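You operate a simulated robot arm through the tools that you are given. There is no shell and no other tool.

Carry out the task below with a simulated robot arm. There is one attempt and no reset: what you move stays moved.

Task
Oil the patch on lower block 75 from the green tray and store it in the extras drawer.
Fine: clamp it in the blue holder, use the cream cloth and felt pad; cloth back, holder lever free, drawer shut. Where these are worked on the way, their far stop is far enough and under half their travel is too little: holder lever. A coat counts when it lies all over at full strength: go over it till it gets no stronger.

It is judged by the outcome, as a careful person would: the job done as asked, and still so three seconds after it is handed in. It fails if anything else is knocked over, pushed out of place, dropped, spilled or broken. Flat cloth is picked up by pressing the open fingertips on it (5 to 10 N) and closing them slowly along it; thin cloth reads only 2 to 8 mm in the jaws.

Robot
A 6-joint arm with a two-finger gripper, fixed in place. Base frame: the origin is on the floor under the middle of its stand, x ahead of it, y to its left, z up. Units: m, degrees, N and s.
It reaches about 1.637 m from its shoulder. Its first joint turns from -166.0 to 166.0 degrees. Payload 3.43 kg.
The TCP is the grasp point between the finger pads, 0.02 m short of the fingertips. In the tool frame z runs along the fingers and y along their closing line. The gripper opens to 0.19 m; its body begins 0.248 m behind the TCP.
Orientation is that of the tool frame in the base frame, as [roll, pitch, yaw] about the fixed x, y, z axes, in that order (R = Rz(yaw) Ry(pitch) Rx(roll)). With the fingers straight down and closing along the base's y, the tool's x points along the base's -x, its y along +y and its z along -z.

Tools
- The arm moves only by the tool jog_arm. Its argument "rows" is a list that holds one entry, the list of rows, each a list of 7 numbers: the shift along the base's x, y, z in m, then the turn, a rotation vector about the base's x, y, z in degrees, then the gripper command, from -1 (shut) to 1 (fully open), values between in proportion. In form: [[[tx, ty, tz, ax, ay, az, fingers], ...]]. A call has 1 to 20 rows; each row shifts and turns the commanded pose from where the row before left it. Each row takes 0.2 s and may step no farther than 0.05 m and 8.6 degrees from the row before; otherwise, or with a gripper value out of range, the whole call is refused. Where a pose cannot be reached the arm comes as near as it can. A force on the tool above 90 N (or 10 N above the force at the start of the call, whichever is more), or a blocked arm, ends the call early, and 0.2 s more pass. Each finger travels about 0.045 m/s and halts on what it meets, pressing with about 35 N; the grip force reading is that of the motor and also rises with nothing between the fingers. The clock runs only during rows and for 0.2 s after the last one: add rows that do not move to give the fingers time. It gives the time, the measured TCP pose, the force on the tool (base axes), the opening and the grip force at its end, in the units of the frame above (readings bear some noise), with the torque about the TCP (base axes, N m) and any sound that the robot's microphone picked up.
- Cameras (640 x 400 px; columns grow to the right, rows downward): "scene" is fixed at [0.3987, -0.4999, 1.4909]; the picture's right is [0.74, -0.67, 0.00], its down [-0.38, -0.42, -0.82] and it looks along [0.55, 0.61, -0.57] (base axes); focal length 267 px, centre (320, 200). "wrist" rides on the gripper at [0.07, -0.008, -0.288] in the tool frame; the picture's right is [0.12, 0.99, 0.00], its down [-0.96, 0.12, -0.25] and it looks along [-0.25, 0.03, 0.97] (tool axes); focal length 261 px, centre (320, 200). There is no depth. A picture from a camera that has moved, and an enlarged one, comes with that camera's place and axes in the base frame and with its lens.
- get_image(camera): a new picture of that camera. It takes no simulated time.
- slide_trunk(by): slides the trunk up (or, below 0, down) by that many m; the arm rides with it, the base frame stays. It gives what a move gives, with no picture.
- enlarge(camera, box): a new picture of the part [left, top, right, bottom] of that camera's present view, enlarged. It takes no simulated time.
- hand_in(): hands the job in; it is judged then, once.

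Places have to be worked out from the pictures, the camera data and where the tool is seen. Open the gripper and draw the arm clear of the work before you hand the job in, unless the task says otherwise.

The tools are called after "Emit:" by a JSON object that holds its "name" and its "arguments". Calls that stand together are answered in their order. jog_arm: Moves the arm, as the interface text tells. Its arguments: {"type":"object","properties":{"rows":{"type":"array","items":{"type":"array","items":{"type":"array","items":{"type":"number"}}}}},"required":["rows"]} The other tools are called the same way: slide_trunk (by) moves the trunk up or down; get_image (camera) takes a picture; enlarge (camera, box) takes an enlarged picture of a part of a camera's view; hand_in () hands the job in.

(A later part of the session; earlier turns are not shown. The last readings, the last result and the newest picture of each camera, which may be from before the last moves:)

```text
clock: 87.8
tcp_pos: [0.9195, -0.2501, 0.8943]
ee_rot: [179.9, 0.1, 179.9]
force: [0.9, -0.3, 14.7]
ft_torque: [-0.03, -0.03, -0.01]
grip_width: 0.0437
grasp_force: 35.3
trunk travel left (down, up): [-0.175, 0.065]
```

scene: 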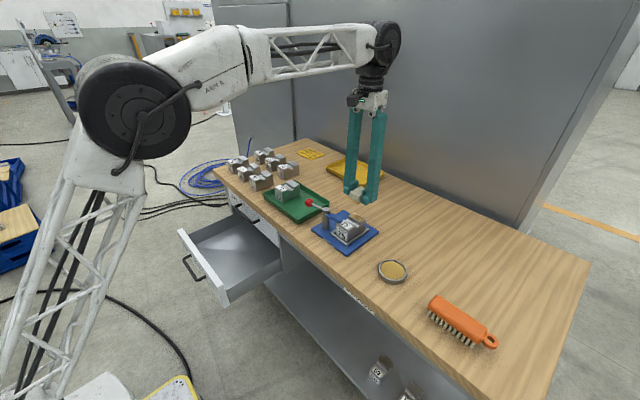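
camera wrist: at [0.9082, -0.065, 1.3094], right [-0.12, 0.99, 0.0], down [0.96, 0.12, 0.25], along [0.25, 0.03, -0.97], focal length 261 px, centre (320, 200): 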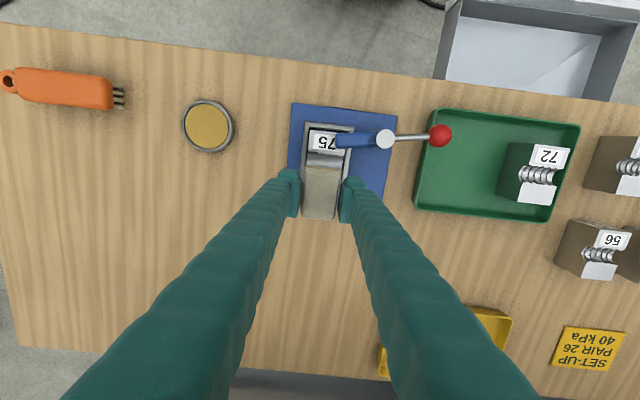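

Pressing at 15 N. I hold for 1.5 s with tiny rubs, then lift off straight up.

Emit:
{"name": "jog_arm", "arguments": {"rows": [[[0.001, 0, 0, 0, 0, 0, -0.7], [-0.001, 0.001, 0, 0, 0, 0, -0.7], [-0.001, -0.001, 0, 0, 0, 0, -0.7], [0.001, -0.001, 0, 0, 0, 0, -0.7], [0, 0.001, 0, 0, 0, 0, -0.7], [0, 0, 0, 0, 0, 0, -0.7], [0, 0, 0, 0, 0, 0, -0.7], [0, 0, 0.005, 0, 0, 0, -0.7], [0, 0, 0.02, 0, 0, 0, -0.7], [0, 0, 0.04, 0, 0, 0, -0.7], [0, 0, 0.04, 0, 0, 0, -0.7], [0, 0, 0.02, 0, 0, 0, -0.7], [0, 0, 0, 0, 0, 0, -0.7]]]}}

Emit:
{"name": "enlarge", "arguments": {"camera": "scene", "box": [350, 200, 430, 290]}}

```text
clock: 90.6
tcp_pos: [0.9187, -0.2481, 1.018]
ee_rot: [-180.0, 0.0, 179.9]
force: [0.4, -0.1, -0.3]
ft_torque: [0.0, -0.01, 0.01]
grip_width: 0.0435
grasp_force: 35.0
trunk travel left (down, up): [-0.175, 0.065]
```

```text
4.44 times, centred on (390, 245) of scene
camera zoom: at [0.3987, -0.4999, 1.4909], right [0.74, -0.67, 0.0], down [-0.38, -0.42, -0.82], along [0.55, 0.61, -0.57], focal length 1187 px, centre (9, 0)
```

zoom: 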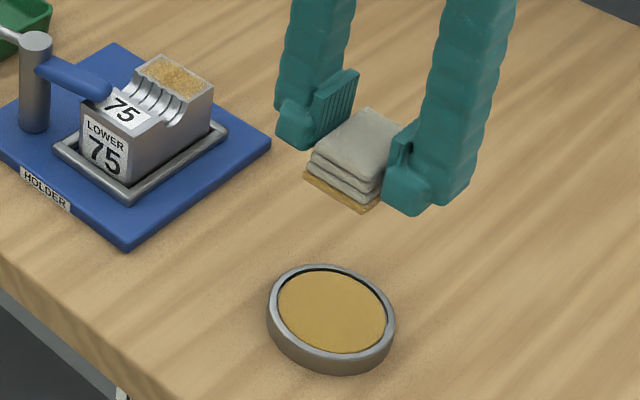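

The tin stands unmoved and the cloth is loaded. I move back above the patch and down to just above contact (expected near z 0.946).

Emit:
{"name": "jog_arm", "arguments": {"rows": [[[0.0119, 0.039, 0, 0, 0, 0, -0.7], [0.0119, 0.039, 0, 0, 0, 0, -0.7], [0.0119, 0.039, 0, 0, 0, 0, -0.7], [0.0119, 0.039, 0, 0, 0, 0, -0.7], [0.0119, 0.0388, 0, 0, 0, 0, -0.7], [0, 0, 0, 0, 0, 0, -0.7], [0, 0, -0.04, 0, 0, 0, -0.7], [0, 0, -0.02, 0, 0, 0, -0.7], [0, 0, -0.006, 0, 0, 0, -0.7], [0, 0, 0, 0, 0, 0, -0.7]]]}}

Emit:
{"name": "enlarge", "arguments": {"camera": "scene", "box": [330, 195, 380, 235]}}

```text
clock: 92.8
tcp_pos: [0.9791, -0.0536, 0.952]
ee_rot: [180.0, 0.0, -180.0]
force: [-0.2, 0.0, -0.4]
ft_torque: [0.01, 0.0, 0.0]
grip_width: 0.0436
grasp_force: 34.9
trunk travel left (down, up): [-0.175, 0.065]
```

```text
10.00 times, centred on (355, 215) of scene
camera zoom: at [0.3987, -0.4999, 1.4909], right [0.74, -0.67, 0.0], down [-0.38, -0.42, -0.82], along [0.55, 0.61, -0.57], focal length 2670 px, centre (-30, 50)
```

zoom: 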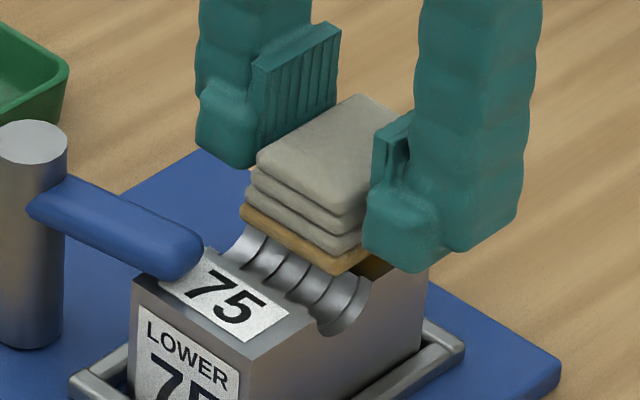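

I step down toward contact with the patch.

Emit:
{"name": "jog_arm", "arguments": {"rows": [[[0, 0, -0.003, 0, 0, 0, -0.7], [0, 0, -0.002, 0, 0, 0, -0.7], [0, 0, 0, 0, 0, 0, -0.7]]]}}

```text
clock: 93.6
tcp_pos: [0.9783, -0.0554, 0.9477]
ee_rot: [180.0, -0.1, 179.9]
force: [-0.3, 1.1, -0.1]
ft_torque: [-0.01, 0.0, -0.02]
grip_width: 0.0433
grasp_force: 34.9
trunk travel left (down, up): [-0.175, 0.065]
```

Still free at 0.9475; 1.5 mm more.

Emit:
{"name": "jog_arm", "arguments": {"rows": [[[0, 0, -0.0015, 0, 0, 0, -0.7], [0, 0, 0, 0, 0, 0, -0.7]]]}}

```text
clock: 94.2
tcp_pos: [0.9796, -0.0552, 0.946]
ee_rot: [-180.0, 0.2, 179.9]
force: [0.2, -0.7, 12.4]
ft_torque: [0.04, 0.06, 0.01]
grip_width: 0.0433
grasp_force: 34.6
trunk travel left (down, up): [-0.175, 0.065]
```

Contact at 12 N. I wipe with full strokes in y.

Emit:
{"name": "jog_arm", "arguments": {"rows": [[[0, 0.004, -0.0003, 0, 0, 0, -0.7], [0, 0.004, 0, 0, 0, 0, -0.7], [0, 0.004, 0, 0, 0, 0, -0.7], [0, -0.004, 0, 0, 0, 0, -0.7], [0, -0.004, 0, 0, 0, 0, -0.7], [0, -0.004, 0, 0, 0, 0, -0.7], [0, -0.004, 0, 0, 0, 0, -0.7], [0, -0.004, 0, 0, 0, 0, -0.7], [0, -0.004, 0, 0, 0, 0, -0.7], [0, 0.004, 0, 0, 0, 0, -0.7], [0, 0.004, 0, 0, 0, 0, -0.7], [0, 0.004, 0, 0, 0, 0, -0.7], [0, 0.004, 0, 0, 0, 0, -0.7], [0, 0.004, 0, 0, 0, 0, -0.7], [0, 0.004, 0, 0, 0, 0, -0.7], [0, -0.004, 0, 0, 0, 0, -0.7], [0, -0.004, 0, 0, 0, 0, -0.7], [0, -0.004, 0, 0, 0, 0, -0.7], [0, 0, 0, 0, 0, 0, -0.7]]]}}

```text
clock: 98.2
tcp_pos: [0.9792, -0.0547, 0.9458]
ee_rot: [-180.0, 0.0, 179.9]
force: [1.2, 3.4, 19.9]
ft_torque: [0.12, -0.02, 0.01]
grip_width: 0.0433
grasp_force: 35.0
trunk travel left (down, up): [-0.175, 0.065]
```

I lift and check the coat against the earlier picture.

Emit:
{"name": "jog_arm", "arguments": {"rows": [[[0, 0, 0.005, 0, 0, 0, -0.7], [0, 0, 0.02, 0, 0, 0, -0.7], [0, 0, 0.03, 0, 0, 0, -0.7], [0, 0, 0.025, 0, 0, 0, -0.7], [0, 0, 0, 0, 0, 0, -0.7]]]}}

Emit:
{"name": "enlarge", "arguments": {"camera": "scene", "box": [346, 209, 372, 227]}}

Emit:
{"name": "enlarge", "arguments": {"camera": "scene", "box": [330, 195, 380, 235]}}

```text
clock: 99.4
tcp_pos: [0.9785, -0.0546, 1.0234]
ee_rot: [-180.0, 0.0, 179.9]
force: [-0.7, 0.4, -0.1]
ft_torque: [0.0, 0.01, 0.03]
grip_width: 0.0433
grasp_force: 34.7
trunk travel left (down, up): [-0.175, 0.065]
```

```text
16.00 times, centred on (359, 218) of scene
camera zoom: at [0.3987, -0.4999, 1.4909], right [0.74, -0.67, 0.0], down [-0.38, -0.42, -0.82], along [0.55, 0.61, -0.57], focal length 4272 px, centre (-304, -88)
```

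zoom: 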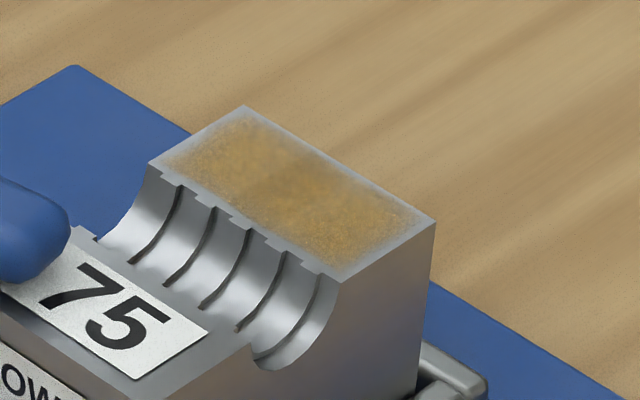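

```text
10.00 times, centred on (355, 215) of scene
camera zoom: at [0.3987, -0.4999, 1.4909], right [0.74, -0.67, 0.0], down [-0.38, -0.42, -0.82], along [0.55, 0.61, -0.57], focal length 2670 px, centre (-30, 50)
```

zoom: 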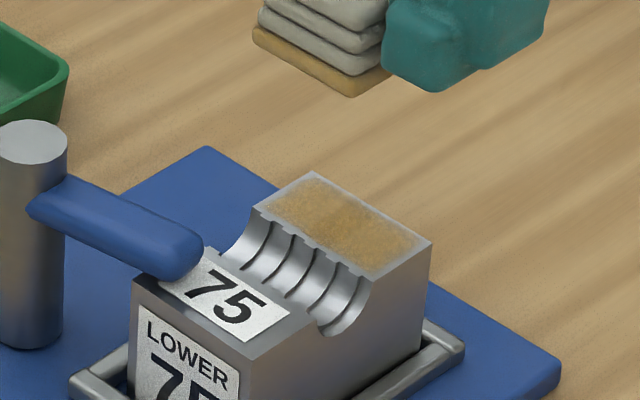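

The coat looks the same as after the last pass. For a check from above, I draw the cloth back toward -x so that the wrist camera sees the patch.

Emit:
{"name": "jog_arm", "arguments": {"rows": [[[-0.04, 0, 0.005, 0, 0, 0, -0.7], [-0.04, 0, 0.005, 0, 0, 0, -0.7], [-0.04, 0, 0, 0, 0, 0, -0.7], [0, 0, 0, 0, 0, 0, -0.7]]]}}

Emit:
{"name": "get_image", "arguments": {"camera": "wrist"}}

Emit:
{"name": "enlarge", "arguments": {"camera": "wrist", "box": [290, 200, 360, 290]}}

```text
clock: 100.4
tcp_pos: [0.8581, -0.0531, 1.0355]
ee_rot: [-180.0, 0.0, 179.9]
force: [-0.4, 0.0, -0.2]
ft_torque: [-0.03, -0.04, 0.0]
grip_width: 0.0436
grasp_force: 35.0
trunk travel left (down, up): [-0.175, 0.065]
```

```text
taken
camera wrist: at [0.7873, -0.062, 1.3239], right [-0.12, 0.99, 0.0], down [0.96, 0.11, 0.25], along [0.25, 0.03, -0.97], focal length 261 px, centre (320, 200)
```

wrist: 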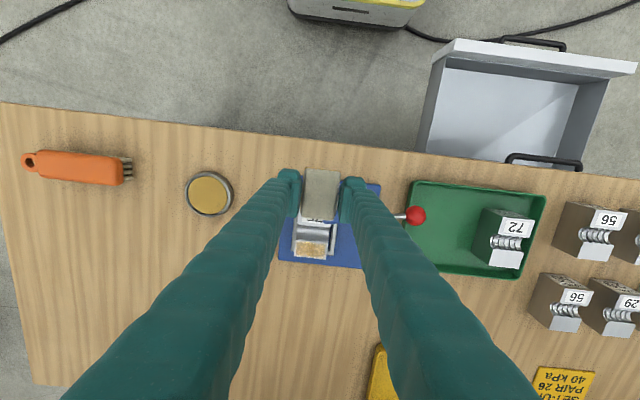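

```text
4.44 times, centred on (325, 245) of wrist
camera zoom: at [0.7873, -0.062, 1.3239], right [-0.12, 0.99, 0.0], down [0.96, 0.11, 0.25], along [0.25, 0.03, -0.97], focal length 1158 px, centre (298, 0)
```

zoom: 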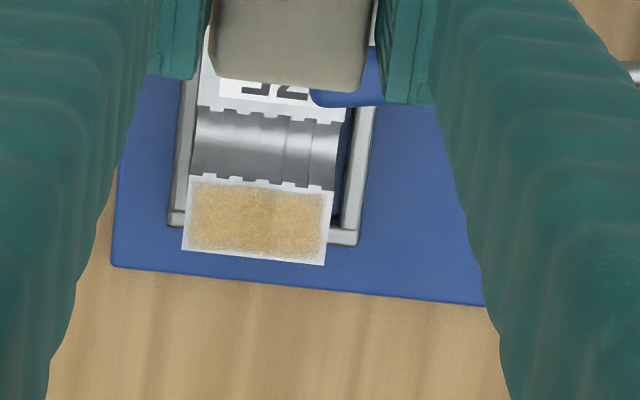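

Emit:
{"name": "enlarge", "arguments": {"camera": "wrist", "box": [296, 236, 334, 262]}}

```text
15.38 times, centred on (315, 249) of wrist
camera zoom: at [0.7873, -0.062, 1.3239], right [-0.12, 0.99, 0.0], down [0.96, 0.11, 0.25], along [0.25, 0.03, -0.97], focal length 4010 px, centre (397, -554)
```

zoom: 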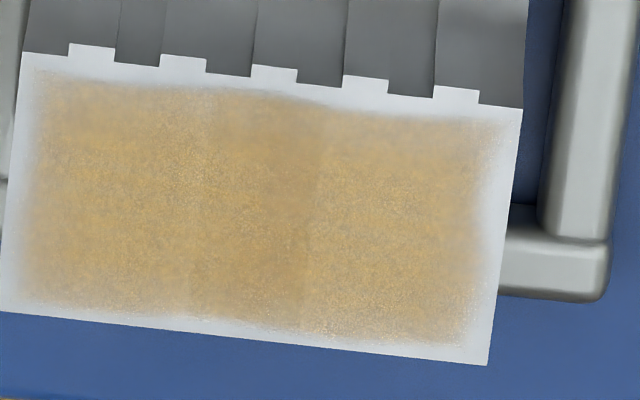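

The coat covers the whole patch with soft edges. I make another full pass to test whether it still gets stronger.

Emit:
{"name": "jog_arm", "arguments": {"rows": [[[0.04, 0, 0, 0, 0, 0, -0.7], [0.04, 0, -0.003, 0, 0, 0, -0.7], [0.04, -0.001, -0.007, 0, 0, 0, -0.7], [0, 0, -0.03, 0, 0, 0, -0.7], [0, 0, -0.03, 0, 0, 0, -0.7], [0, 0, -0.016, 0, 0, 0, -0.7], [0, 0, -0.002, 0, 0, 0, -0.7], [0, 0, 0, 0, 0, 0, -0.7]]]}}

```text
clock: 102.2
tcp_pos: [0.9786, -0.0558, 0.946]
ee_rot: [180.0, 0.0, 179.9]
force: [-0.3, -0.2, 0.0]
ft_torque: [0.03, -0.02, -0.01]
grip_width: 0.0433
grasp_force: 35.1
trunk travel left (down, up): [-0.175, 0.065]
```

Just above contact; I lower 1.3 mm.

Emit:
{"name": "jog_arm", "arguments": {"rows": [[[0, 0.001, -0.0013, 0, 0, 0, -0.7], [0, 0, 0, 0, 0, 0, -0.7]]]}}

```text
clock: 102.8
tcp_pos: [0.9793, -0.0555, 0.9468]
ee_rot: [-180.0, 0.1, 180.0]
force: [1.4, -1.6, 7.0]
ft_torque: [-0.05, -0.03, -0.03]
grip_width: 0.0433
grasp_force: 34.9
trunk travel left (down, up): [-0.175, 0.065]
```

Contact at 7 N; I add 0.5 mm and wipe two full cycles.

Emit:
{"name": "jog_arm", "arguments": {"rows": [[[0, 0.004, -0.0005, 0, 0, 0, -0.7], [0, 0.004, 0, 0, 0, 0, -0.7], [0, 0.005, 0, 0, 0, 0, -0.7], [0, -0.005, 0, 0, 0, 0, -0.7], [0, -0.005, 0, 0, 0, 0, -0.7], [0, -0.005, 0, 0, 0, 0, -0.7], [0, -0.005, 0, 0, 0, 0, -0.7], [0, -0.005, 0, 0, 0, 0, -0.7], [0.002, 0.005, 0, 0, 0, 0, -0.7], [0, 0.005, 0, 0, 0, 0, -0.7], [0, 0.005, 0, 0, 0, 0, -0.7], [0, 0.005, 0, 0, 0, 0, -0.7], [0, 0.005, 0, 0, 0, 0, -0.7], [-0.004, -0.005, 0, 0, 0, 0, -0.7], [0, -0.005, 0, 0, 0, 0, -0.7], [0, -0.005, 0, 0, 0, 0, -0.7], [0, -0.005, 0, 0, 0, 0, -0.7], [0, -0.005, 0, 0, 0, 0, -0.7], [0.002, 0.006, 0, 0, 0, 0, -0.7], [0, 0.006, 0, 0, 0, 0, -0.7]]]}}

```text
clock: 107.0
tcp_pos: [0.979, -0.0548, 0.947]
ee_rot: [-179.9, 0.1, -179.9]
force: [0.4, -0.3, 2.8]
ft_torque: [-0.04, -0.05, 0.04]
grip_width: 0.0436
grasp_force: 35.4
trunk travel left (down, up): [-0.175, 0.065]
```

I lift and return to the same viewing pose to compare.

Emit:
{"name": "jog_arm", "arguments": {"rows": [[[0, 0, 0.005, 0, 0, 0, -0.7], [0, 0, 0.025, 0, 0, 0, -0.7], [0, 0, 0.035, 0, 0, 0, -0.7], [0, 0, 0.022, 0, 0, 0, -0.7], [-0.04, 0, 0, 0, 0, 0, -0.7], [-0.04, 0, 0, 0, 0, 0, -0.7], [-0.041, 0.001, 0, 0, 0, 0, -0.7], [0, 0, 0, 0, 0, 0, -0.7]]]}}

Emit:
{"name": "enlarge", "arguments": {"camera": "wrist", "box": [296, 236, 334, 262]}}

Emit:
{"name": "enlarge", "arguments": {"camera": "scene", "box": [346, 209, 372, 227]}}

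```text
clock: 108.8
tcp_pos: [0.8571, -0.0521, 1.0335]
ee_rot: [180.0, 0.0, -180.0]
force: [0.1, -0.4, -0.9]
ft_torque: [-0.01, -0.07, 0.04]
grip_width: 0.0433
grasp_force: 35.8
trunk travel left (down, up): [-0.175, 0.065]
```

```text
15.38 times, centred on (315, 249) of wrist
camera zoom: at [0.787, -0.0622, 1.3216], right [-0.12, 0.99, 0.0], down [0.96, 0.11, 0.25], along [0.25, 0.03, -0.97], focal length 4010 px, centre (397, -554)
```

zoom: 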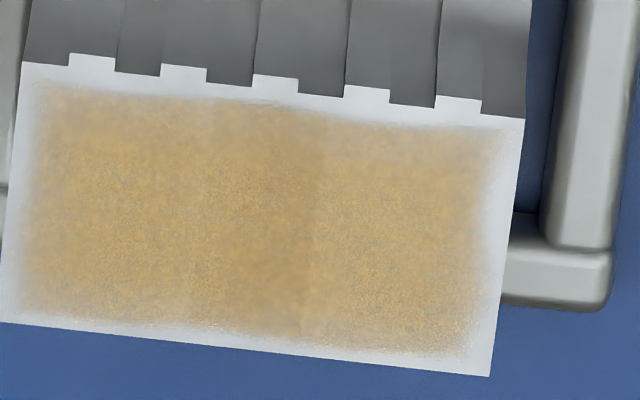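

```text
16.00 times, centred on (359, 218) of scene
camera zoom: at [0.3987, -0.4999, 1.4909], right [0.74, -0.67, 0.0], down [-0.38, -0.42, -0.82], along [0.55, 0.61, -0.57], focal length 4272 px, centre (-304, -88)
```

zoom: 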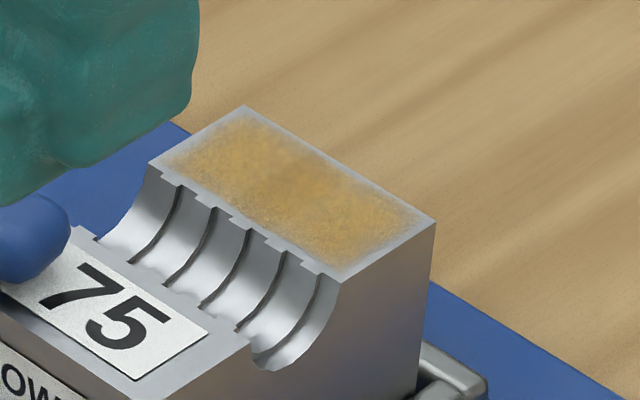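

The middle band looks a shade stronger than the outer thirds, so the ends need more wiping. I go back and rub the +y end first (cloth centred near y -0.042), then the -y end.

Emit:
{"name": "jog_arm", "arguments": {"rows": [[[0.04, 0.003, 0, 0, 0, 0, -0.7], [0.04, 0.003, -0.003, 0, 0, 0, -0.7], [0.041, 0.004, -0.005, 0, 0, 0, -0.7], [0, 0, -0.03, 0, 0, 0, -0.7], [0, 0, -0.03, 0, 0, 0, -0.7], [0, 0, -0.017, 0, 0, 0, -0.7], [0, 0, -0.002, 0, 0, 0, -0.7], [0, 0, 0, 0, 0, 0, -0.7]]]}}

```text
clock: 110.6
tcp_pos: [0.9785, -0.0439, 0.9467]
ee_rot: [-179.9, 0.1, 180.0]
force: [0.5, -0.5, 4.3]
ft_torque: [-0.05, -0.05, -0.03]
grip_width: 0.0431
grasp_force: 34.7
trunk travel left (down, up): [-0.175, 0.065]
```

Light contact (4 N). I add 0.7 mm and rub along x and y over the +y end.

Emit:
{"name": "jog_arm", "arguments": {"rows": [[[0.004, 0, -0.0007, 0, 0, 0, -0.7], [0.004, 0, 0, 0, 0, 0, -0.7], [-0.004, 0.003, 0, 0, 0, 0, -0.7], [-0.004, 0, 0, 0, 0, 0, -0.7], [-0.004, 0, 0, 0, 0, 0, -0.7], [0.004, -0.003, 0, 0, 0, 0, -0.7], [0.004, 0, 0, 0, 0, 0, -0.7], [0.004, 0.003, 0, 0, 0, 0, -0.7], [-0.004, 0, 0, 0, 0, 0, -0.7], [-0.004, -0.003, 0, 0, 0, 0, -0.7], [-0.004, 0, 0, 0, 0, 0, -0.7], [0.004, 0.003, 0, 0, 0, 0, -0.7], [0.004, 0, 0, 0, 0, 0, -0.7], [0.004, -0.003, 0, 0, 0, 0, -0.7], [-0.004, 0, 0, 0, 0, 0, -0.7], [-0.004, 0.003, 0, 0, 0, 0, -0.7], [-0.004, -0.003, 0, 0, 0, 0, -0.7], [0.004, 0, 0, 0, 0, 0, -0.7], [0, 0, 0, 0, 0, 0, -0.7]]]}}

```text
clock: 114.6
tcp_pos: [0.9788, -0.0448, 0.9459]
ee_rot: [-179.9, 0.0, 179.9]
force: [-3.6, 0.4, 4.5]
ft_torque: [0.0, 0.03, 0.02]
grip_width: 0.0432
grasp_force: 35.4
trunk travel left (down, up): [-0.175, 0.065]
```

Force has eased to 4.5 N. I press a bit more, slide over to the -y end and rub there the same way.

Emit:
{"name": "jog_arm", "arguments": {"rows": [[[0, -0.005, -0.0006, 0, 0, 0, -0.7], [0, -0.006, 0, 0, 0, 0, -0.7], [0, -0.006, 0, 0, 0, 0, -0.7], [0, -0.005, 0, 0, 0, 0, -0.7], [0.004, 0, 0, 0, 0, 0, -0.7], [-0.004, -0.003, 0, 0, 0, 0, -0.7], [-0.004, 0, 0, 0, 0, 0, -0.7], [0.004, 0.003, 0, 0, 0, 0, -0.7], [0.004, 0, 0, 0, 0, 0, -0.7], [0.002, -0.003, 0, 0, 0, 0, -0.7], [-0.004, 0, 0, 0, 0, 0, -0.7], [-0.004, 0.003, 0, 0, 0, 0, -0.7], [-0.002, 0, 0, 0, 0, 0, -0.7], [0.004, -0.003, 0, 0, 0, 0, -0.7], [0.004, 0, 0, 0, 0, 0, -0.7], [0.002, 0.003, 0, 0, 0, 0, -0.7], [-0.004, 0, 0, 0, 0, 0, -0.7], [-0.004, 0, 0, 0, 0, 0, -0.7], [0.002, 0, 0, 0, 0, 0, -0.7], [0, 0, 0, 0, 0, 0, -0.7]]]}}

```text
clock: 118.8
tcp_pos: [0.978, -0.064, 0.9453]
ee_rot: [-180.0, 0.1, -180.0]
force: [-2.4, 3.0, 17.4]
ft_torque: [0.09, 0.07, -0.03]
grip_width: 0.0431
grasp_force: 34.9
trunk travel left (down, up): [-0.175, 0.065]
```

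With 17 N here, I sweep once more across to the +y end and back, then lift and look.

Emit:
{"name": "jog_arm", "arguments": {"rows": [[[0, 0.005, 0, 0, 0, 0, -0.7], [0, 0.005, 0, 0, 0, 0, -0.7], [0, 0.005, 0, 0, 0, 0, -0.7], [0, 0.005, 0, 0, 0, 0, -0.7], [0.004, 0.002, 0, 0, 0, 0, -0.7], [-0.004, 0, 0, 0, 0, 0, -0.7], [-0.004, 0, 0, 0, 0, 0, -0.7], [0.004, 0, 0, 0, 0, 0, -0.7], [0.004, 0, 0, 0, 0, 0, -0.7], [-0.004, 0, 0, 0, 0, 0, -0.7], [-0.004, 0, 0, 0, 0, 0, -0.7], [0.004, -0.002, 0, 0, 0, 0, -0.7], [0, -0.005, 0, 0, 0, 0, -0.7], [0, -0.005, 0, 0, 0, 0, -0.7], [0, -0.001, 0.004, 0, 0, 0, -0.7], [0, 0, 0.025, 0, 0, 0, -0.7], [0, 0, 0.035, 0, 0, 0, -0.7], [0, 0, 0.024, 0, 0, 0, -0.7], [0, 0, 0, 0, 0, 0, -0.7]]]}}

Emit:
{"name": "enlarge", "arguments": {"camera": "scene", "box": [346, 209, 372, 227]}}

```text
clock: 122.8
tcp_pos: [0.9781, -0.0568, 1.0321]
ee_rot: [180.0, 0.1, -180.0]
force: [-0.3, -0.5, 0.1]
ft_torque: [0.03, 0.02, 0.03]
grip_width: 0.0433
grasp_force: 35.3
trunk travel left (down, up): [-0.175, 0.065]
```

```text
16.00 times, centred on (359, 218) of scene
camera zoom: at [0.3987, -0.4999, 1.4909], right [0.74, -0.67, 0.0], down [-0.38, -0.42, -0.82], along [0.55, 0.61, -0.57], focal length 4272 px, centre (-304, -88)
```

zoom: 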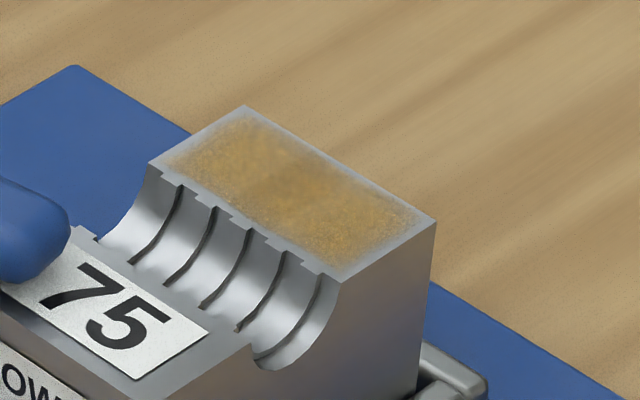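

Emit:
{"name": "jog_arm", "arguments": {"rows": [[[-0.04, 0.001, 0, 0, 0, 0, -0.7], [-0.04, 0.002, 0, 0, 0, 0, -0.7], [-0.041, 0.001, 0, 0, 0, 0, -0.7], [0, 0, 0, 0, 0, 0, -0.7]]]}}

Emit:
{"name": "enlarge", "arguments": {"camera": "wrist", "box": [296, 236, 334, 262]}}

Emit:
{"name": "enlarge", "arguments": {"camera": "wrist", "box": [290, 200, 360, 290]}}

```text
clock: 123.8
tcp_pos: [0.8567, -0.0524, 1.0342]
ee_rot: [-180.0, 0.0, -179.9]
force: [-0.5, 0.2, -0.2]
ft_torque: [-0.01, -0.03, 0.01]
grip_width: 0.0434
grasp_force: 34.8
trunk travel left (down, up): [-0.175, 0.065]
```

```text
15.38 times, centred on (315, 249) of wrist
camera zoom: at [0.787, -0.0619, 1.3208], right [-0.12, 0.99, 0.0], down [0.96, 0.11, 0.25], along [0.25, 0.03, -0.97], focal length 4010 px, centre (397, -554)
```

zoom: 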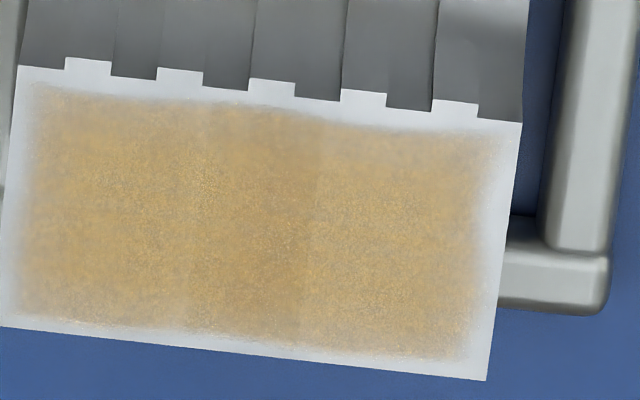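

```text
4.44 times, centred on (325, 245) of wrist
camera zoom: at [0.787, -0.0619, 1.3208], right [-0.12, 0.99, 0.0], down [0.96, 0.11, 0.25], along [0.25, 0.03, -0.97], focal length 1158 px, centre (298, 0)
```

zoom: 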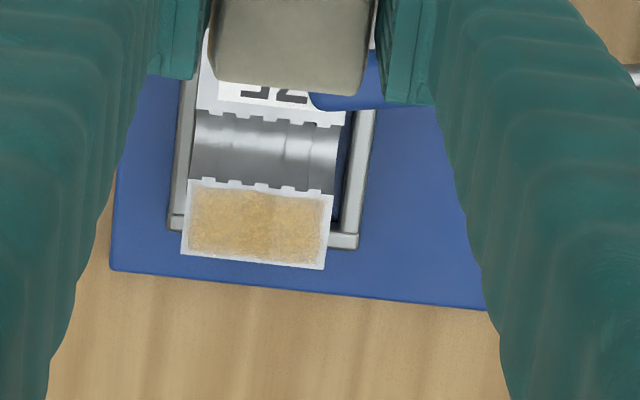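

The coat looks even and unchanged since the last two passes (including the freshly loaded one), so it is at full strength. I carry the cloth back to its place near (1.0515, -0.391), turning the tool back by -90°.

Emit:
{"name": "jog_arm", "arguments": {"rows": [[[0.01, -0.045, 0, 0, 0, -8.18, -0.7], [0.01, -0.045, 0, 0, 0, -8.18, -0.7], [0.01, -0.045, 0, 0, 0, -8.18, -0.7], [0.01, -0.045, 0, 0, 0, -8.18, -0.7], [0.01, -0.045, 0, 0, 0, -8.18, -0.7], [0.0241, -0.019, -0.014, 0, 0, -8.18, -0.7], [0.0241, -0.019, -0.014, 0, 0, -8.18, -0.7], [0.0241, -0.019, -0.014, 0, 0, -8.18, -0.7], [0.0241, -0.019, -0.014, 0, 0, -8.18, -0.7], [0.0241, -0.019, -0.014, 0, 0, -8.18, -0.7], [0.0241, -0.019, -0.014, 0, 0, -8.18, -0.7], [0, 0, 0, 0, 0, 0, -0.7]]]}}

Emit:
{"name": "get_image", "arguments": {"camera": "wrist"}}

Emit:
{"name": "enlarge", "arguments": {"camera": "scene", "box": [400, 210, 520, 310]}}

```text
clock: 126.4
tcp_pos: [1.0518, -0.3926, 0.9484]
ee_rot: [-179.9, -0.1, 89.9]
force: [0.5, -0.4, -0.8]
ft_torque: [0.0, 0.09, 0.01]
grip_width: 0.0434
grasp_force: 35.3
trunk travel left (down, up): [-0.175, 0.065]
```

```text
taken
camera wrist: at [1.0438, -0.3232, 1.2365], right [0.99, 0.12, 0.0], down [0.11, -0.96, 0.25], along [0.03, -0.25, -0.97], focal length 261 px, centre (320, 200)
```

wrist: 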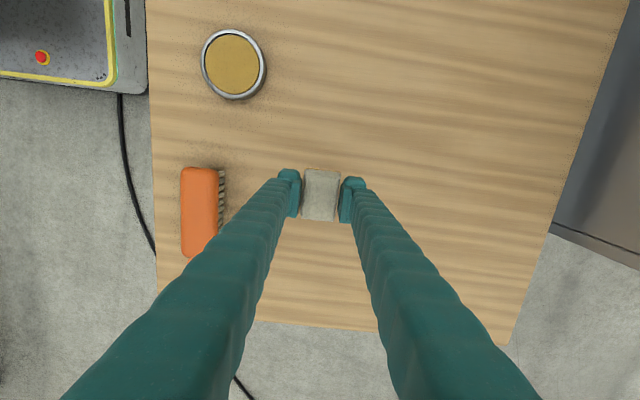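

```text
4.00 times, centred on (460, 260) of scene
camera zoom: at [0.3987, -0.4999, 1.4909], right [0.74, -0.67, 0.0], down [-0.38, -0.42, -0.82], along [0.55, 0.61, -0.57], focal length 1068 px, centre (-240, -40)
```

zoom: 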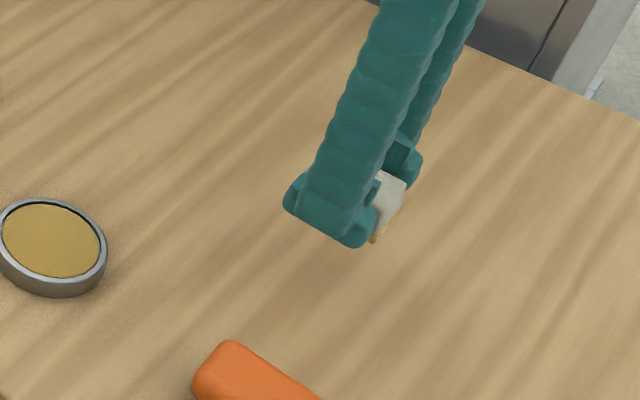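

Above the cloth's old spot. I lower it to a few mm above the table.

Emit:
{"name": "jog_arm", "arguments": {"rows": [[[0, 0.001, -0.025, 0, 0, 0, -0.7], [0, 0, -0.025, 0, 0, 0, -0.7], [0, 0, -0.013, 0, 0, 0, -0.7], [0, 0, 0, 0, 0, 0, -0.7]]]}}

```text
clock: 127.4
tcp_pos: [1.0538, -0.3908, 0.8865]
ee_rot: [-180.0, -0.1, 90.0]
force: [0.0, 0.2, 0.1]
ft_torque: [0.01, 0.0, 0.0]
grip_width: 0.0435
grasp_force: 34.7
trunk travel left (down, up): [-0.175, 0.065]
```

I lower further in small steps to feel the table.

Emit:
{"name": "jog_arm", "arguments": {"rows": [[[-0.0015, 0, -0.003, 0, 0, 0, -0.7], [0, 0, -0.001, 0, 0, 0, -0.7], [0, 0, 0, 0, 0, 0, -0.7]]]}}

```text
clock: 128.2
tcp_pos: [1.0526, -0.3897, 0.8817]
ee_rot: [180.0, -0.1, 90.0]
force: [-0.4, 0.1, 0.3]
ft_torque: [0.01, 0.04, -0.01]
grip_width: 0.0436
grasp_force: 35.2
trunk travel left (down, up): [-0.175, 0.065]
```

No contact yet at 0.882; another 1.2 mm.

Emit:
{"name": "jog_arm", "arguments": {"rows": [[[0, 0, -0.0012, 0, 0, 0, -0.7], [0, 0, 0, 0, 0, 0, -0.7]]]}}

```text
clock: 128.8
tcp_pos: [1.0517, -0.391, 0.8803]
ee_rot: [180.0, 0.0, 90.0]
force: [0.5, -0.2, -1.1]
ft_torque: [0.0, 0.0, -0.03]
grip_width: 0.0435
grasp_force: 35.0
trunk travel left (down, up): [-0.175, 0.065]
```

One more mm down toward the table.

Emit:
{"name": "jog_arm", "arguments": {"rows": [[[0, 0, -0.0012, 0, 0, 0, -0.7], [0, 0, 0, 0, 0, 0, -0.7]]]}}

```text
clock: 129.4
tcp_pos: [1.0528, -0.39, 0.8796]
ee_rot: [180.0, 0.1, 90.0]
force: [0.4, 0.8, -0.5]
ft_torque: [-0.01, -0.03, 0.02]
grip_width: 0.0434
grasp_force: 35.2
trunk travel left (down, up): [-0.175, 0.065]
```

Still free at 0.8795; another 1 mm.

Emit:
{"name": "jog_arm", "arguments": {"rows": [[[0, 0, -0.001, 0, 0, 0, -0.7], [0, 0, 0, 0, 0, 0, -0.7]]]}}

Emit:
{"name": "enlarge", "arguments": {"camera": "scene", "box": [425, 235, 495, 295]}}

```text
clock: 130.0
tcp_pos: [1.0513, -0.3907, 0.879]
ee_rot: [180.0, 0.1, 90.0]
force: [-0.3, -1.3, -0.7]
ft_torque: [-0.01, -0.04, -0.01]
grip_width: 0.0435
grasp_force: 35.4
trunk travel left (down, up): [-0.175, 0.065]
```

```text
6.67 times, centred on (460, 265) of scene
camera zoom: at [0.3987, -0.4999, 1.4909], right [0.74, -0.67, 0.0], down [-0.38, -0.42, -0.82], along [0.55, 0.61, -0.57], focal length 1780 px, centre (-613, -233)
```

zoom: 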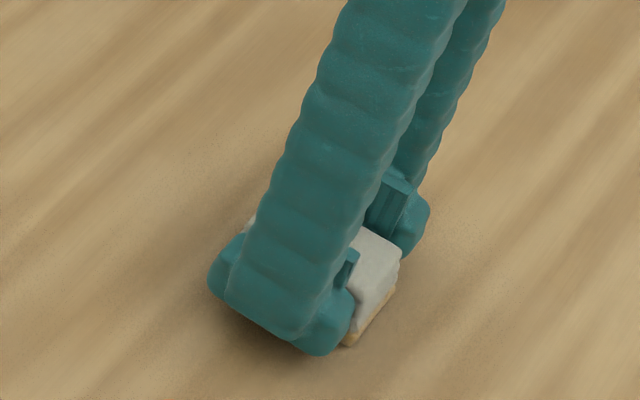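

Emit:
{"name": "jog_arm", "arguments": {"rows": [[[0, 0, -0.001, 0, 0, 0, -0.7], [0, 0, 0, 0, 0, 0, -0.7]]]}}

```text
clock: 130.6
tcp_pos: [1.052, -0.39, 0.8779]
ee_rot: [180.0, 0.0, 90.1]
force: [-0.1, -0.7, 0.4]
ft_torque: [-0.04, -0.02, 0.01]
grip_width: 0.0431
grasp_force: 35.1
trunk travel left (down, up): [-0.175, 0.065]
```

At the original height 0.878 with no load yet; I lower one more mm to be sure it stands on the table.

Emit:
{"name": "jog_arm", "arguments": {"rows": [[[0, 0, -0.001, 0, 0, 0, -0.7], [0, 0, 0, 0, 0, 0, -0.7]]]}}

```text
clock: 131.2
tcp_pos: [1.0521, -0.3899, 0.8779]
ee_rot: [179.9, 0.0, 90.0]
force: [2.7, -1.1, 10.3]
ft_torque: [-0.03, -0.04, -0.02]
grip_width: 0.0433
grasp_force: 34.8
trunk travel left (down, up): [-0.175, 0.065]
```

The cloth stands on the table (10 N). I open the fingers and rise, then look.

Emit:
{"name": "jog_arm", "arguments": {"rows": [[[0, 0, 0.0006, 0, 0, 0, -0.6], [0, 0, 0, 0, 0, 0, -0.45], [0, 0, 0, 0, 0, 0, -0.25], [0, 0, 0, 0, 0, 0, -0.1], [0, 0, 0, 0, 0, 0, -0.1], [0, 0, 0.015, 0, 0, 0, -0.1], [0, 0, 0.03, 0, 0, 0, -0.1], [0, 0, 0.02, 0, 0, 0, -0.1], [0, 0, 0, 0, 0, 0, -0.1]]]}}

Emit:
{"name": "enlarge", "arguments": {"camera": "wrist", "box": [260, 145, 380, 230]}}

Emit:
{"name": "enlarge", "arguments": {"camera": "scene", "box": [425, 235, 495, 295]}}

```text
clock: 133.2
tcp_pos: [1.0518, -0.3913, 0.9422]
ee_rot: [-180.0, 0.0, 90.1]
force: [0.9, 0.0, 0.5]
ft_torque: [-0.02, -0.01, 0.02]
grip_width: 0.0855
grasp_force: 0.1
trunk travel left (down, up): [-0.175, 0.065]
```

```text
4.71 times, centred on (320, 188) of wrist
camera zoom: at [1.0424, -0.3218, 1.2294], right [0.99, 0.12, 0.0], down [0.11, -0.96, 0.25], along [0.03, -0.25, -0.97], focal length 1227 px, centre (320, 259)
```

zoom: 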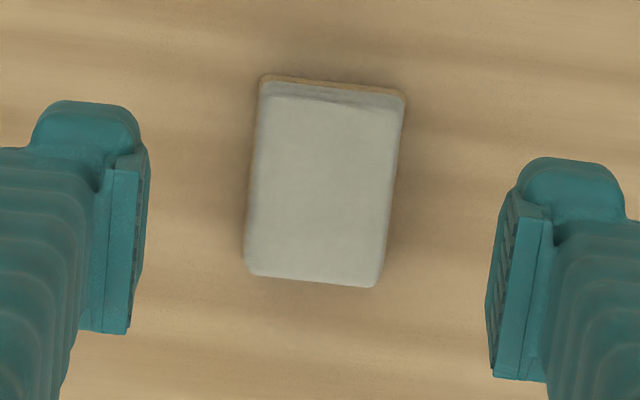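

```text
6.67 times, centred on (460, 265) of scene
camera zoom: at [0.3987, -0.4999, 1.4909], right [0.74, -0.67, 0.0], down [-0.38, -0.42, -0.82], along [0.55, 0.61, -0.57], focal length 1780 px, centre (-613, -233)
```

zoom: 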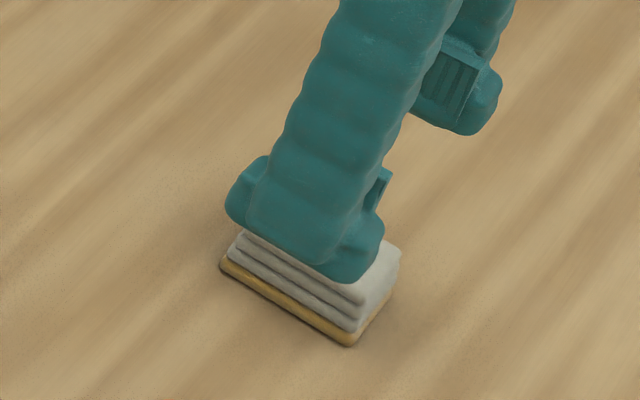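

The cloth is back in its place and upright. Next I free the holder lever: I travel back above the knob, now near (0.896, 0.096).

Emit:
{"name": "jog_arm", "arguments": {"rows": [[[-0.02, 0.02, 0.036, 0, 0, 0, -0.1], [-0.02, 0.02, 0.036, 0, 0, 0, -0.1], [-0.02, 0.02, 0.036, 0, 0, 0, -0.1], [-0.0096, 0.0427, 0, 0, 0, 0, -0.3], [-0.0096, 0.0427, 0, 0, 0, 0, -0.3], [-0.0096, 0.0427, 0, 0, 0, 0, -0.3], [-0.0096, 0.0427, 0, 0, 0, 0, -0.3], [-0.0096, 0.0427, 0, 0, 0, 0, -0.3], [-0.0096, 0.0427, 0, 0, 0, 0, -0.3], [-0.0096, 0.0427, 0, 0, 0, 0, -0.3], [-0.0096, 0.0427, 0, 0, 0, 0, -0.3], [-0.0096, 0.0427, 0, 0, 0, 0, -0.3], [-0.0096, 0.0427, 0, 0, 0, 0, -0.3], [0, 0, 0, 0, 0, 0, -0.3]]]}}

Emit:
{"name": "get_image", "arguments": {"camera": "wrist"}}

Emit:
{"name": "enlarge", "arguments": {"camera": "wrist", "box": [230, 130, 410, 260]}}

Emit:
{"name": "enlarge", "arguments": {"camera": "scene", "box": [290, 170, 390, 260]}}

```text
clock: 136.2
tcp_pos: [0.8964, 0.094, 1.0485]
ee_rot: [180.0, 0.0, 90.0]
force: [0.0, 0.2, -0.5]
ft_torque: [0.0, -0.02, 0.01]
grip_width: 0.0666
grasp_force: 0.1
trunk travel left (down, up): [-0.175, 0.065]
```

```text
taken
camera wrist: at [0.887, 0.1653, 1.337], right [0.99, 0.12, 0.0], down [0.11, -0.96, 0.25], along [0.03, -0.25, -0.97], focal length 261 px, centre (320, 200)
```

wrist: 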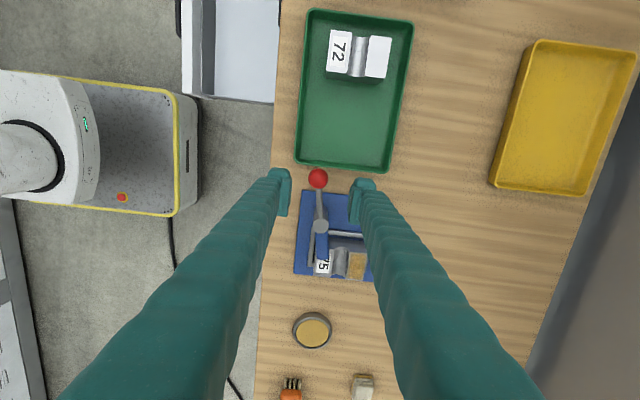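

```text
3.08 times, centred on (320, 195) of wrist
camera zoom: at [0.887, 0.1653, 1.337], right [0.99, 0.12, 0.0], down [0.11, -0.96, 0.25], along [0.03, -0.25, -0.97], focal length 802 px, centre (320, 215)
```

zoom: 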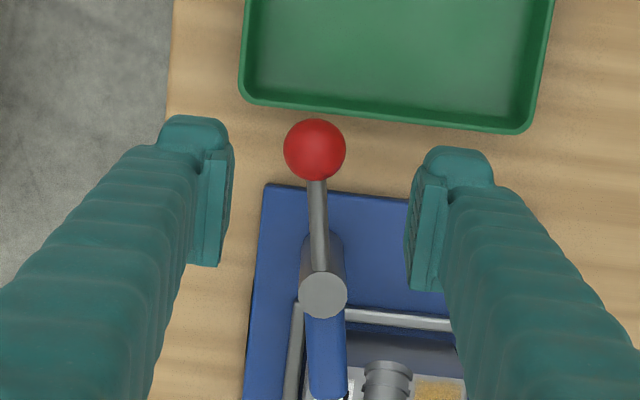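

```text
4.44 times, centred on (340, 215) of scene
camera zoom: at [0.3987, -0.4999, 1.4909], right [0.74, -0.67, 0.0], down [-0.38, -0.42, -0.82], along [0.55, 0.61, -0.57], focal length 1187 px, centre (231, 133)
```

zoom: 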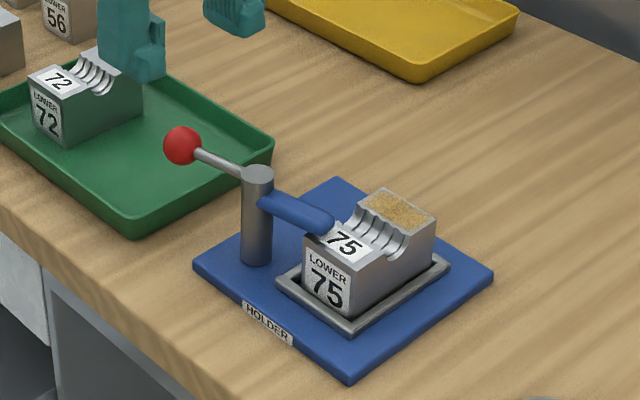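

The knob reads (0.8935, 0.0955). I descend around it and close.

Emit:
{"name": "jog_arm", "arguments": {"rows": [[[-0.0025, 0.0015, -0.035, 0, 0, 0, -0.3], [0, 0, -0.035, 0, 0, 0, -0.3], [0, 0, -0.03, 0, 0, 0, -0.3], [0, 0, -0.011, 0, 0, 0, -0.3], [0, 0, 0, 0, 0, 0, -0.45], [0, 0, 0, 0, 0, 0, -0.6], [0, 0, 0, 0, 0, 0, -0.75], [0, 0, 0, 0, 0, 0, -0.75]]]}}

Emit:
{"name": "enlarge", "arguments": {"camera": "scene", "box": [290, 170, 390, 260]}}

```text
clock: 138.0
tcp_pos: [0.8918, 0.0971, 0.9388]
ee_rot: [-179.9, 0.0, 90.0]
force: [-0.6, -0.1, -0.6]
ft_torque: [-0.04, 0.01, 0.0]
grip_width: 0.0281
grasp_force: 38.9
trunk travel left (down, up): [-0.175, 0.065]
```

```text
4.44 times, centred on (340, 215) of scene
camera zoom: at [0.3987, -0.4999, 1.4909], right [0.74, -0.67, 0.0], down [-0.38, -0.42, -0.82], along [0.55, 0.61, -0.57], focal length 1187 px, centre (231, 133)
```

zoom: 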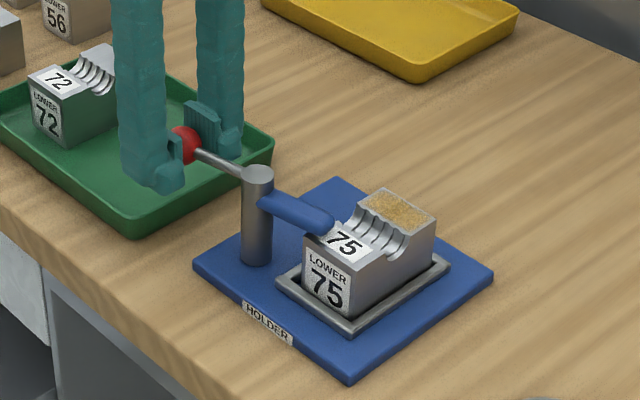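

Knob held again. I swing the lever back counter-clockwise, first half way.

Emit:
{"name": "jog_arm", "arguments": {"rows": [[[-0.0099, -0.0025, 0, 0, 0, 8, -0.75], [-0.0095, -0.0038, 0, 0, 0, 8, -0.75], [-0.0088, -0.0051, 0, 0, 0, 8, -0.75], [-0.0081, -0.0063, 0, 0, 0, 8, -0.75], [-0.0071, -0.0073, 0, 0, 0, 8, -0.75]]]}}

Emit:
{"name": "enlarge", "arguments": {"camera": "scene", "box": [290, 170, 390, 260]}}

```text
clock: 139.2
tcp_pos: [0.8489, 0.0718, 0.9392]
ee_rot: [180.0, 0.0, 130.1]
force: [3.5, -3.8, 1.0]
ft_torque: [-0.02, -0.12, -0.12]
grip_width: 0.0279
grasp_force: 45.5
trunk travel left (down, up): [-0.175, 0.065]
```

```text
4.44 times, centred on (340, 215) of scene
camera zoom: at [0.3987, -0.4999, 1.4909], right [0.74, -0.67, 0.0], down [-0.38, -0.42, -0.82], along [0.55, 0.61, -0.57], focal length 1187 px, centre (231, 133)
```

zoom: 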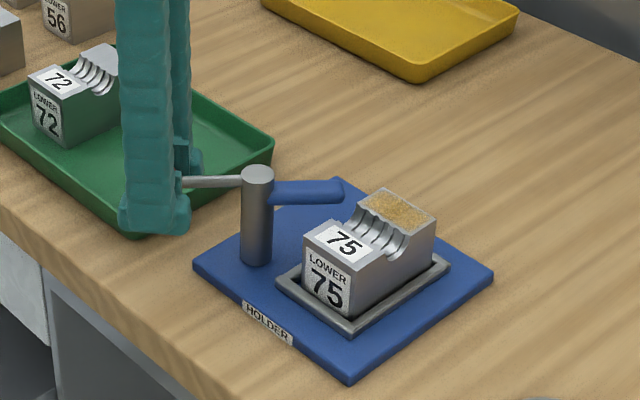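

The lever is coming back freely. I continue the rest of the arc to its start position.

Emit:
{"name": "jog_arm", "arguments": {"rows": [[[-0.006, -0.0083, 0, 0, 0, 8, -0.75], [-0.0048, -0.009, 0, 0, 0, 8, -0.75], [-0.0035, -0.0096, 0, 0, 0, 8, -0.75], [-0.0021, -0.01, 0, 0, 0, 8, -0.75]]]}}

Emit:
{"name": "enlarge", "arguments": {"camera": "scene", "box": [290, 170, 390, 260]}}

```text
clock: 140.2
tcp_pos: [0.8316, 0.0364, 0.9388]
ee_rot: [-180.0, 0.0, 162.1]
force: [-4.3, -2.6, -1.6]
ft_torque: [0.01, -0.12, -0.16]
grip_width: 0.0276
grasp_force: 44.8
trunk travel left (down, up): [-0.175, 0.065]
```

```text
4.44 times, centred on (340, 215) of scene
camera zoom: at [0.3987, -0.4999, 1.4909], right [0.74, -0.67, 0.0], down [-0.38, -0.42, -0.82], along [0.55, 0.61, -0.57], focal length 1187 px, centre (231, 133)
```

zoom: 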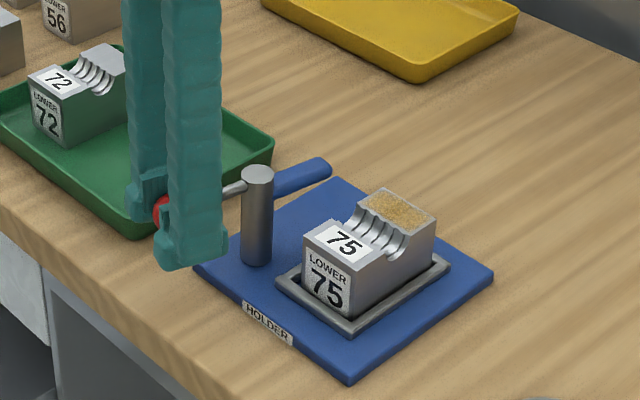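

Nearly at the start position (knob was at y 0.0248). I go the last 11 mm and feel for the stop.

Emit:
{"name": "jog_arm", "arguments": {"rows": [[[-0.0006, -0.008, 0, 0, 0, 7, -0.75], [0, -0.004, 0, 0, 0, 2, -0.75], [0, 0, 0, 0, 0, 0, -0.75]]]}}

Emit:
{"name": "enlarge", "arguments": {"camera": "scene", "box": [290, 170, 390, 260]}}

```text
clock: 141.0
tcp_pos: [0.8317, 0.0253, 0.9387]
ee_rot: [180.0, 0.0, 171.1]
force: [-13.6, 5.4, 2.9]
ft_torque: [0.07, 0.18, 0.32]
grip_width: 0.0279
grasp_force: 45.0
trunk travel left (down, up): [-0.175, 0.065]
```

```text
4.44 times, centred on (340, 215) of scene
camera zoom: at [0.3987, -0.4999, 1.4909], right [0.74, -0.67, 0.0], down [-0.38, -0.42, -0.82], along [0.55, 0.61, -0.57], focal length 1187 px, centre (231, 133)
```

zoom: 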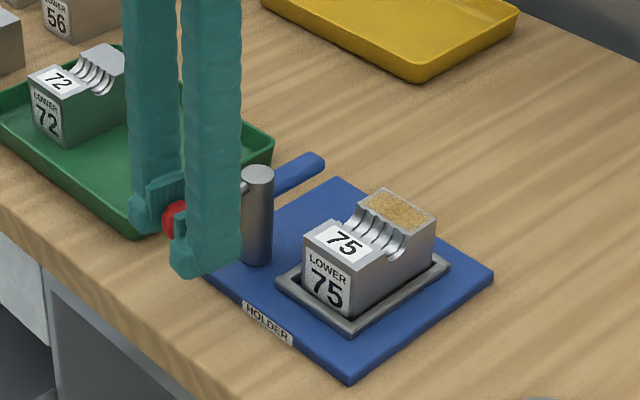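

The arm is parallel to +x again and the y force has begun to resist. I push 2.5 mm further to make sure it is at its free stop.

Emit:
{"name": "jog_arm", "arguments": {"rows": [[[0.001, -0.0025, 0, 0, 0, 3, -0.75], [0, 0, 0, 0, 0, 0, -0.75]]]}}

```text
clock: 141.6
tcp_pos: [0.8319, 0.0238, 0.9394]
ee_rot: [-180.0, 0.0, 174.1]
force: [-23.0, 23.7, 0.3]
ft_torque: [0.02, 0.12, 0.34]
grip_width: 0.0277
grasp_force: 45.1
trunk travel left (down, up): [-0.175, 0.065]
```

It is at the free stop (24 N). I ease off, open the fingers and rise.

Emit:
{"name": "jog_arm", "arguments": {"rows": [[[-0.001, 0.002, 0, 0, 0, 0, -0.75], [0, 0, 0, 0, 0, 0, -0.6], [0, 0, 0, 0, 0, 0, -0.4], [0, 0, 0, 0, 0, 0, -0.3], [0, 0, 0, 0, 0, 0, -0.3], [0, 0, 0.03, 0, 0, 0, -0.3], [0, 0, 0.04, 0, 0, 0, -0.3], [0, 0, 0.04, 0, 0, 0, -0.3], [0, 0, 0, 0, 0, 0, -0.3]]]}}

Emit:
{"name": "get_image", "arguments": {"camera": "wrist"}}

Emit:
{"name": "enlarge", "arguments": {"camera": "scene", "box": [290, 170, 390, 260]}}

```text
clock: 143.6
tcp_pos: [0.8328, 0.0252, 1.049]
ee_rot: [180.0, 0.0, 174.0]
force: [-0.2, 0.2, 0.3]
ft_torque: [-0.03, 0.02, 0.02]
grip_width: 0.0663
grasp_force: 0.2
trunk travel left (down, up): [-0.175, 0.065]
```

```text
taken
camera wrist: at [0.761, 0.0229, 1.3369], right [-0.01, 1.0, 0.0], down [0.97, 0.01, 0.25], along [0.25, 0.0, -0.97], focal length 261 px, centre (320, 200)
```

wrist: 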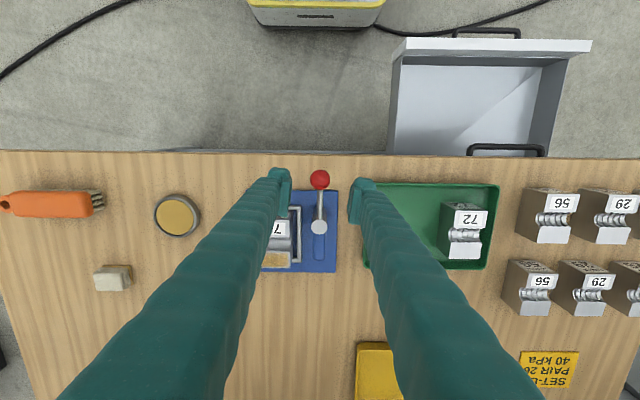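

```text
4.44 times, centred on (340, 215) of scene
camera zoom: at [0.3987, -0.4999, 1.4909], right [0.74, -0.67, 0.0], down [-0.38, -0.42, -0.82], along [0.55, 0.61, -0.57], focal length 1187 px, centre (231, 133)
```

zoom: 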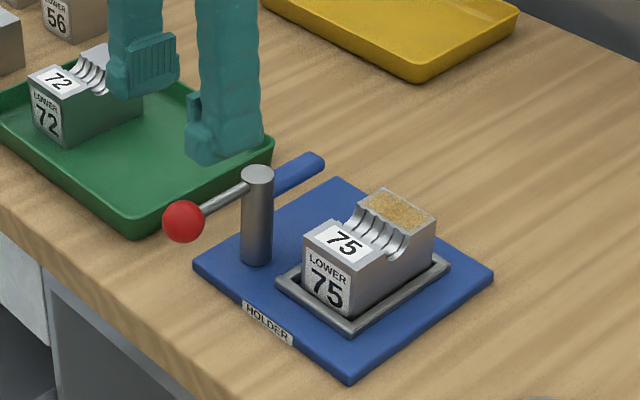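

The lever is back at its free stop. Before moving the block, I try to read the label on the open drawer's front from the scene camera at the highest enlargement.

Emit:
{"name": "enlarge", "arguments": {"camera": "scene", "box": [176, 228, 206, 252]}}

Emit:
{"name": "enlarge", "arguments": {"camera": "wrist", "box": [380, 20, 610, 190]}}

```text
16.00 times, centred on (191, 240) of scene
camera zoom: at [0.3987, -0.4999, 1.4909], right [0.74, -0.67, 0.0], down [-0.38, -0.42, -0.82], along [0.55, 0.61, -0.57], focal length 4272 px, centre (2384, -440)
```

zoom: 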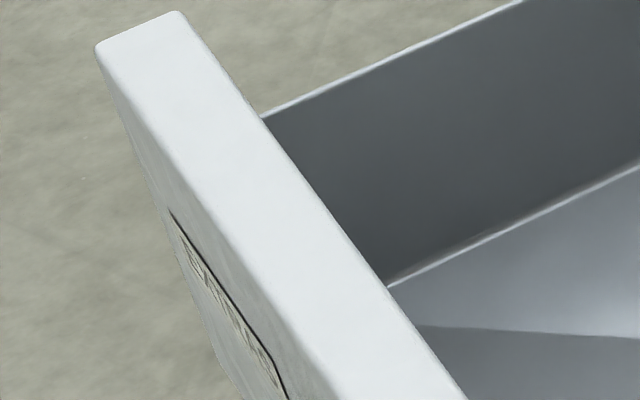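

```text
2.35 times, centred on (495, 105) of wrist
camera zoom: at [0.761, 0.0229, 1.3369], right [-0.01, 1.0, 0.0], down [0.97, 0.01, 0.25], along [0.25, 0.0, -0.97], focal length 613 px, centre (-92, 424)
```

zoom: 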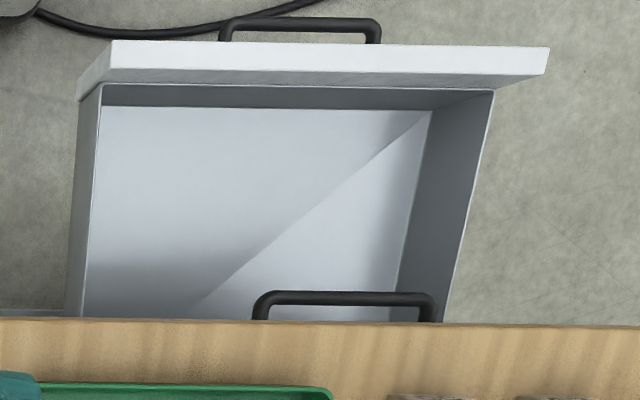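

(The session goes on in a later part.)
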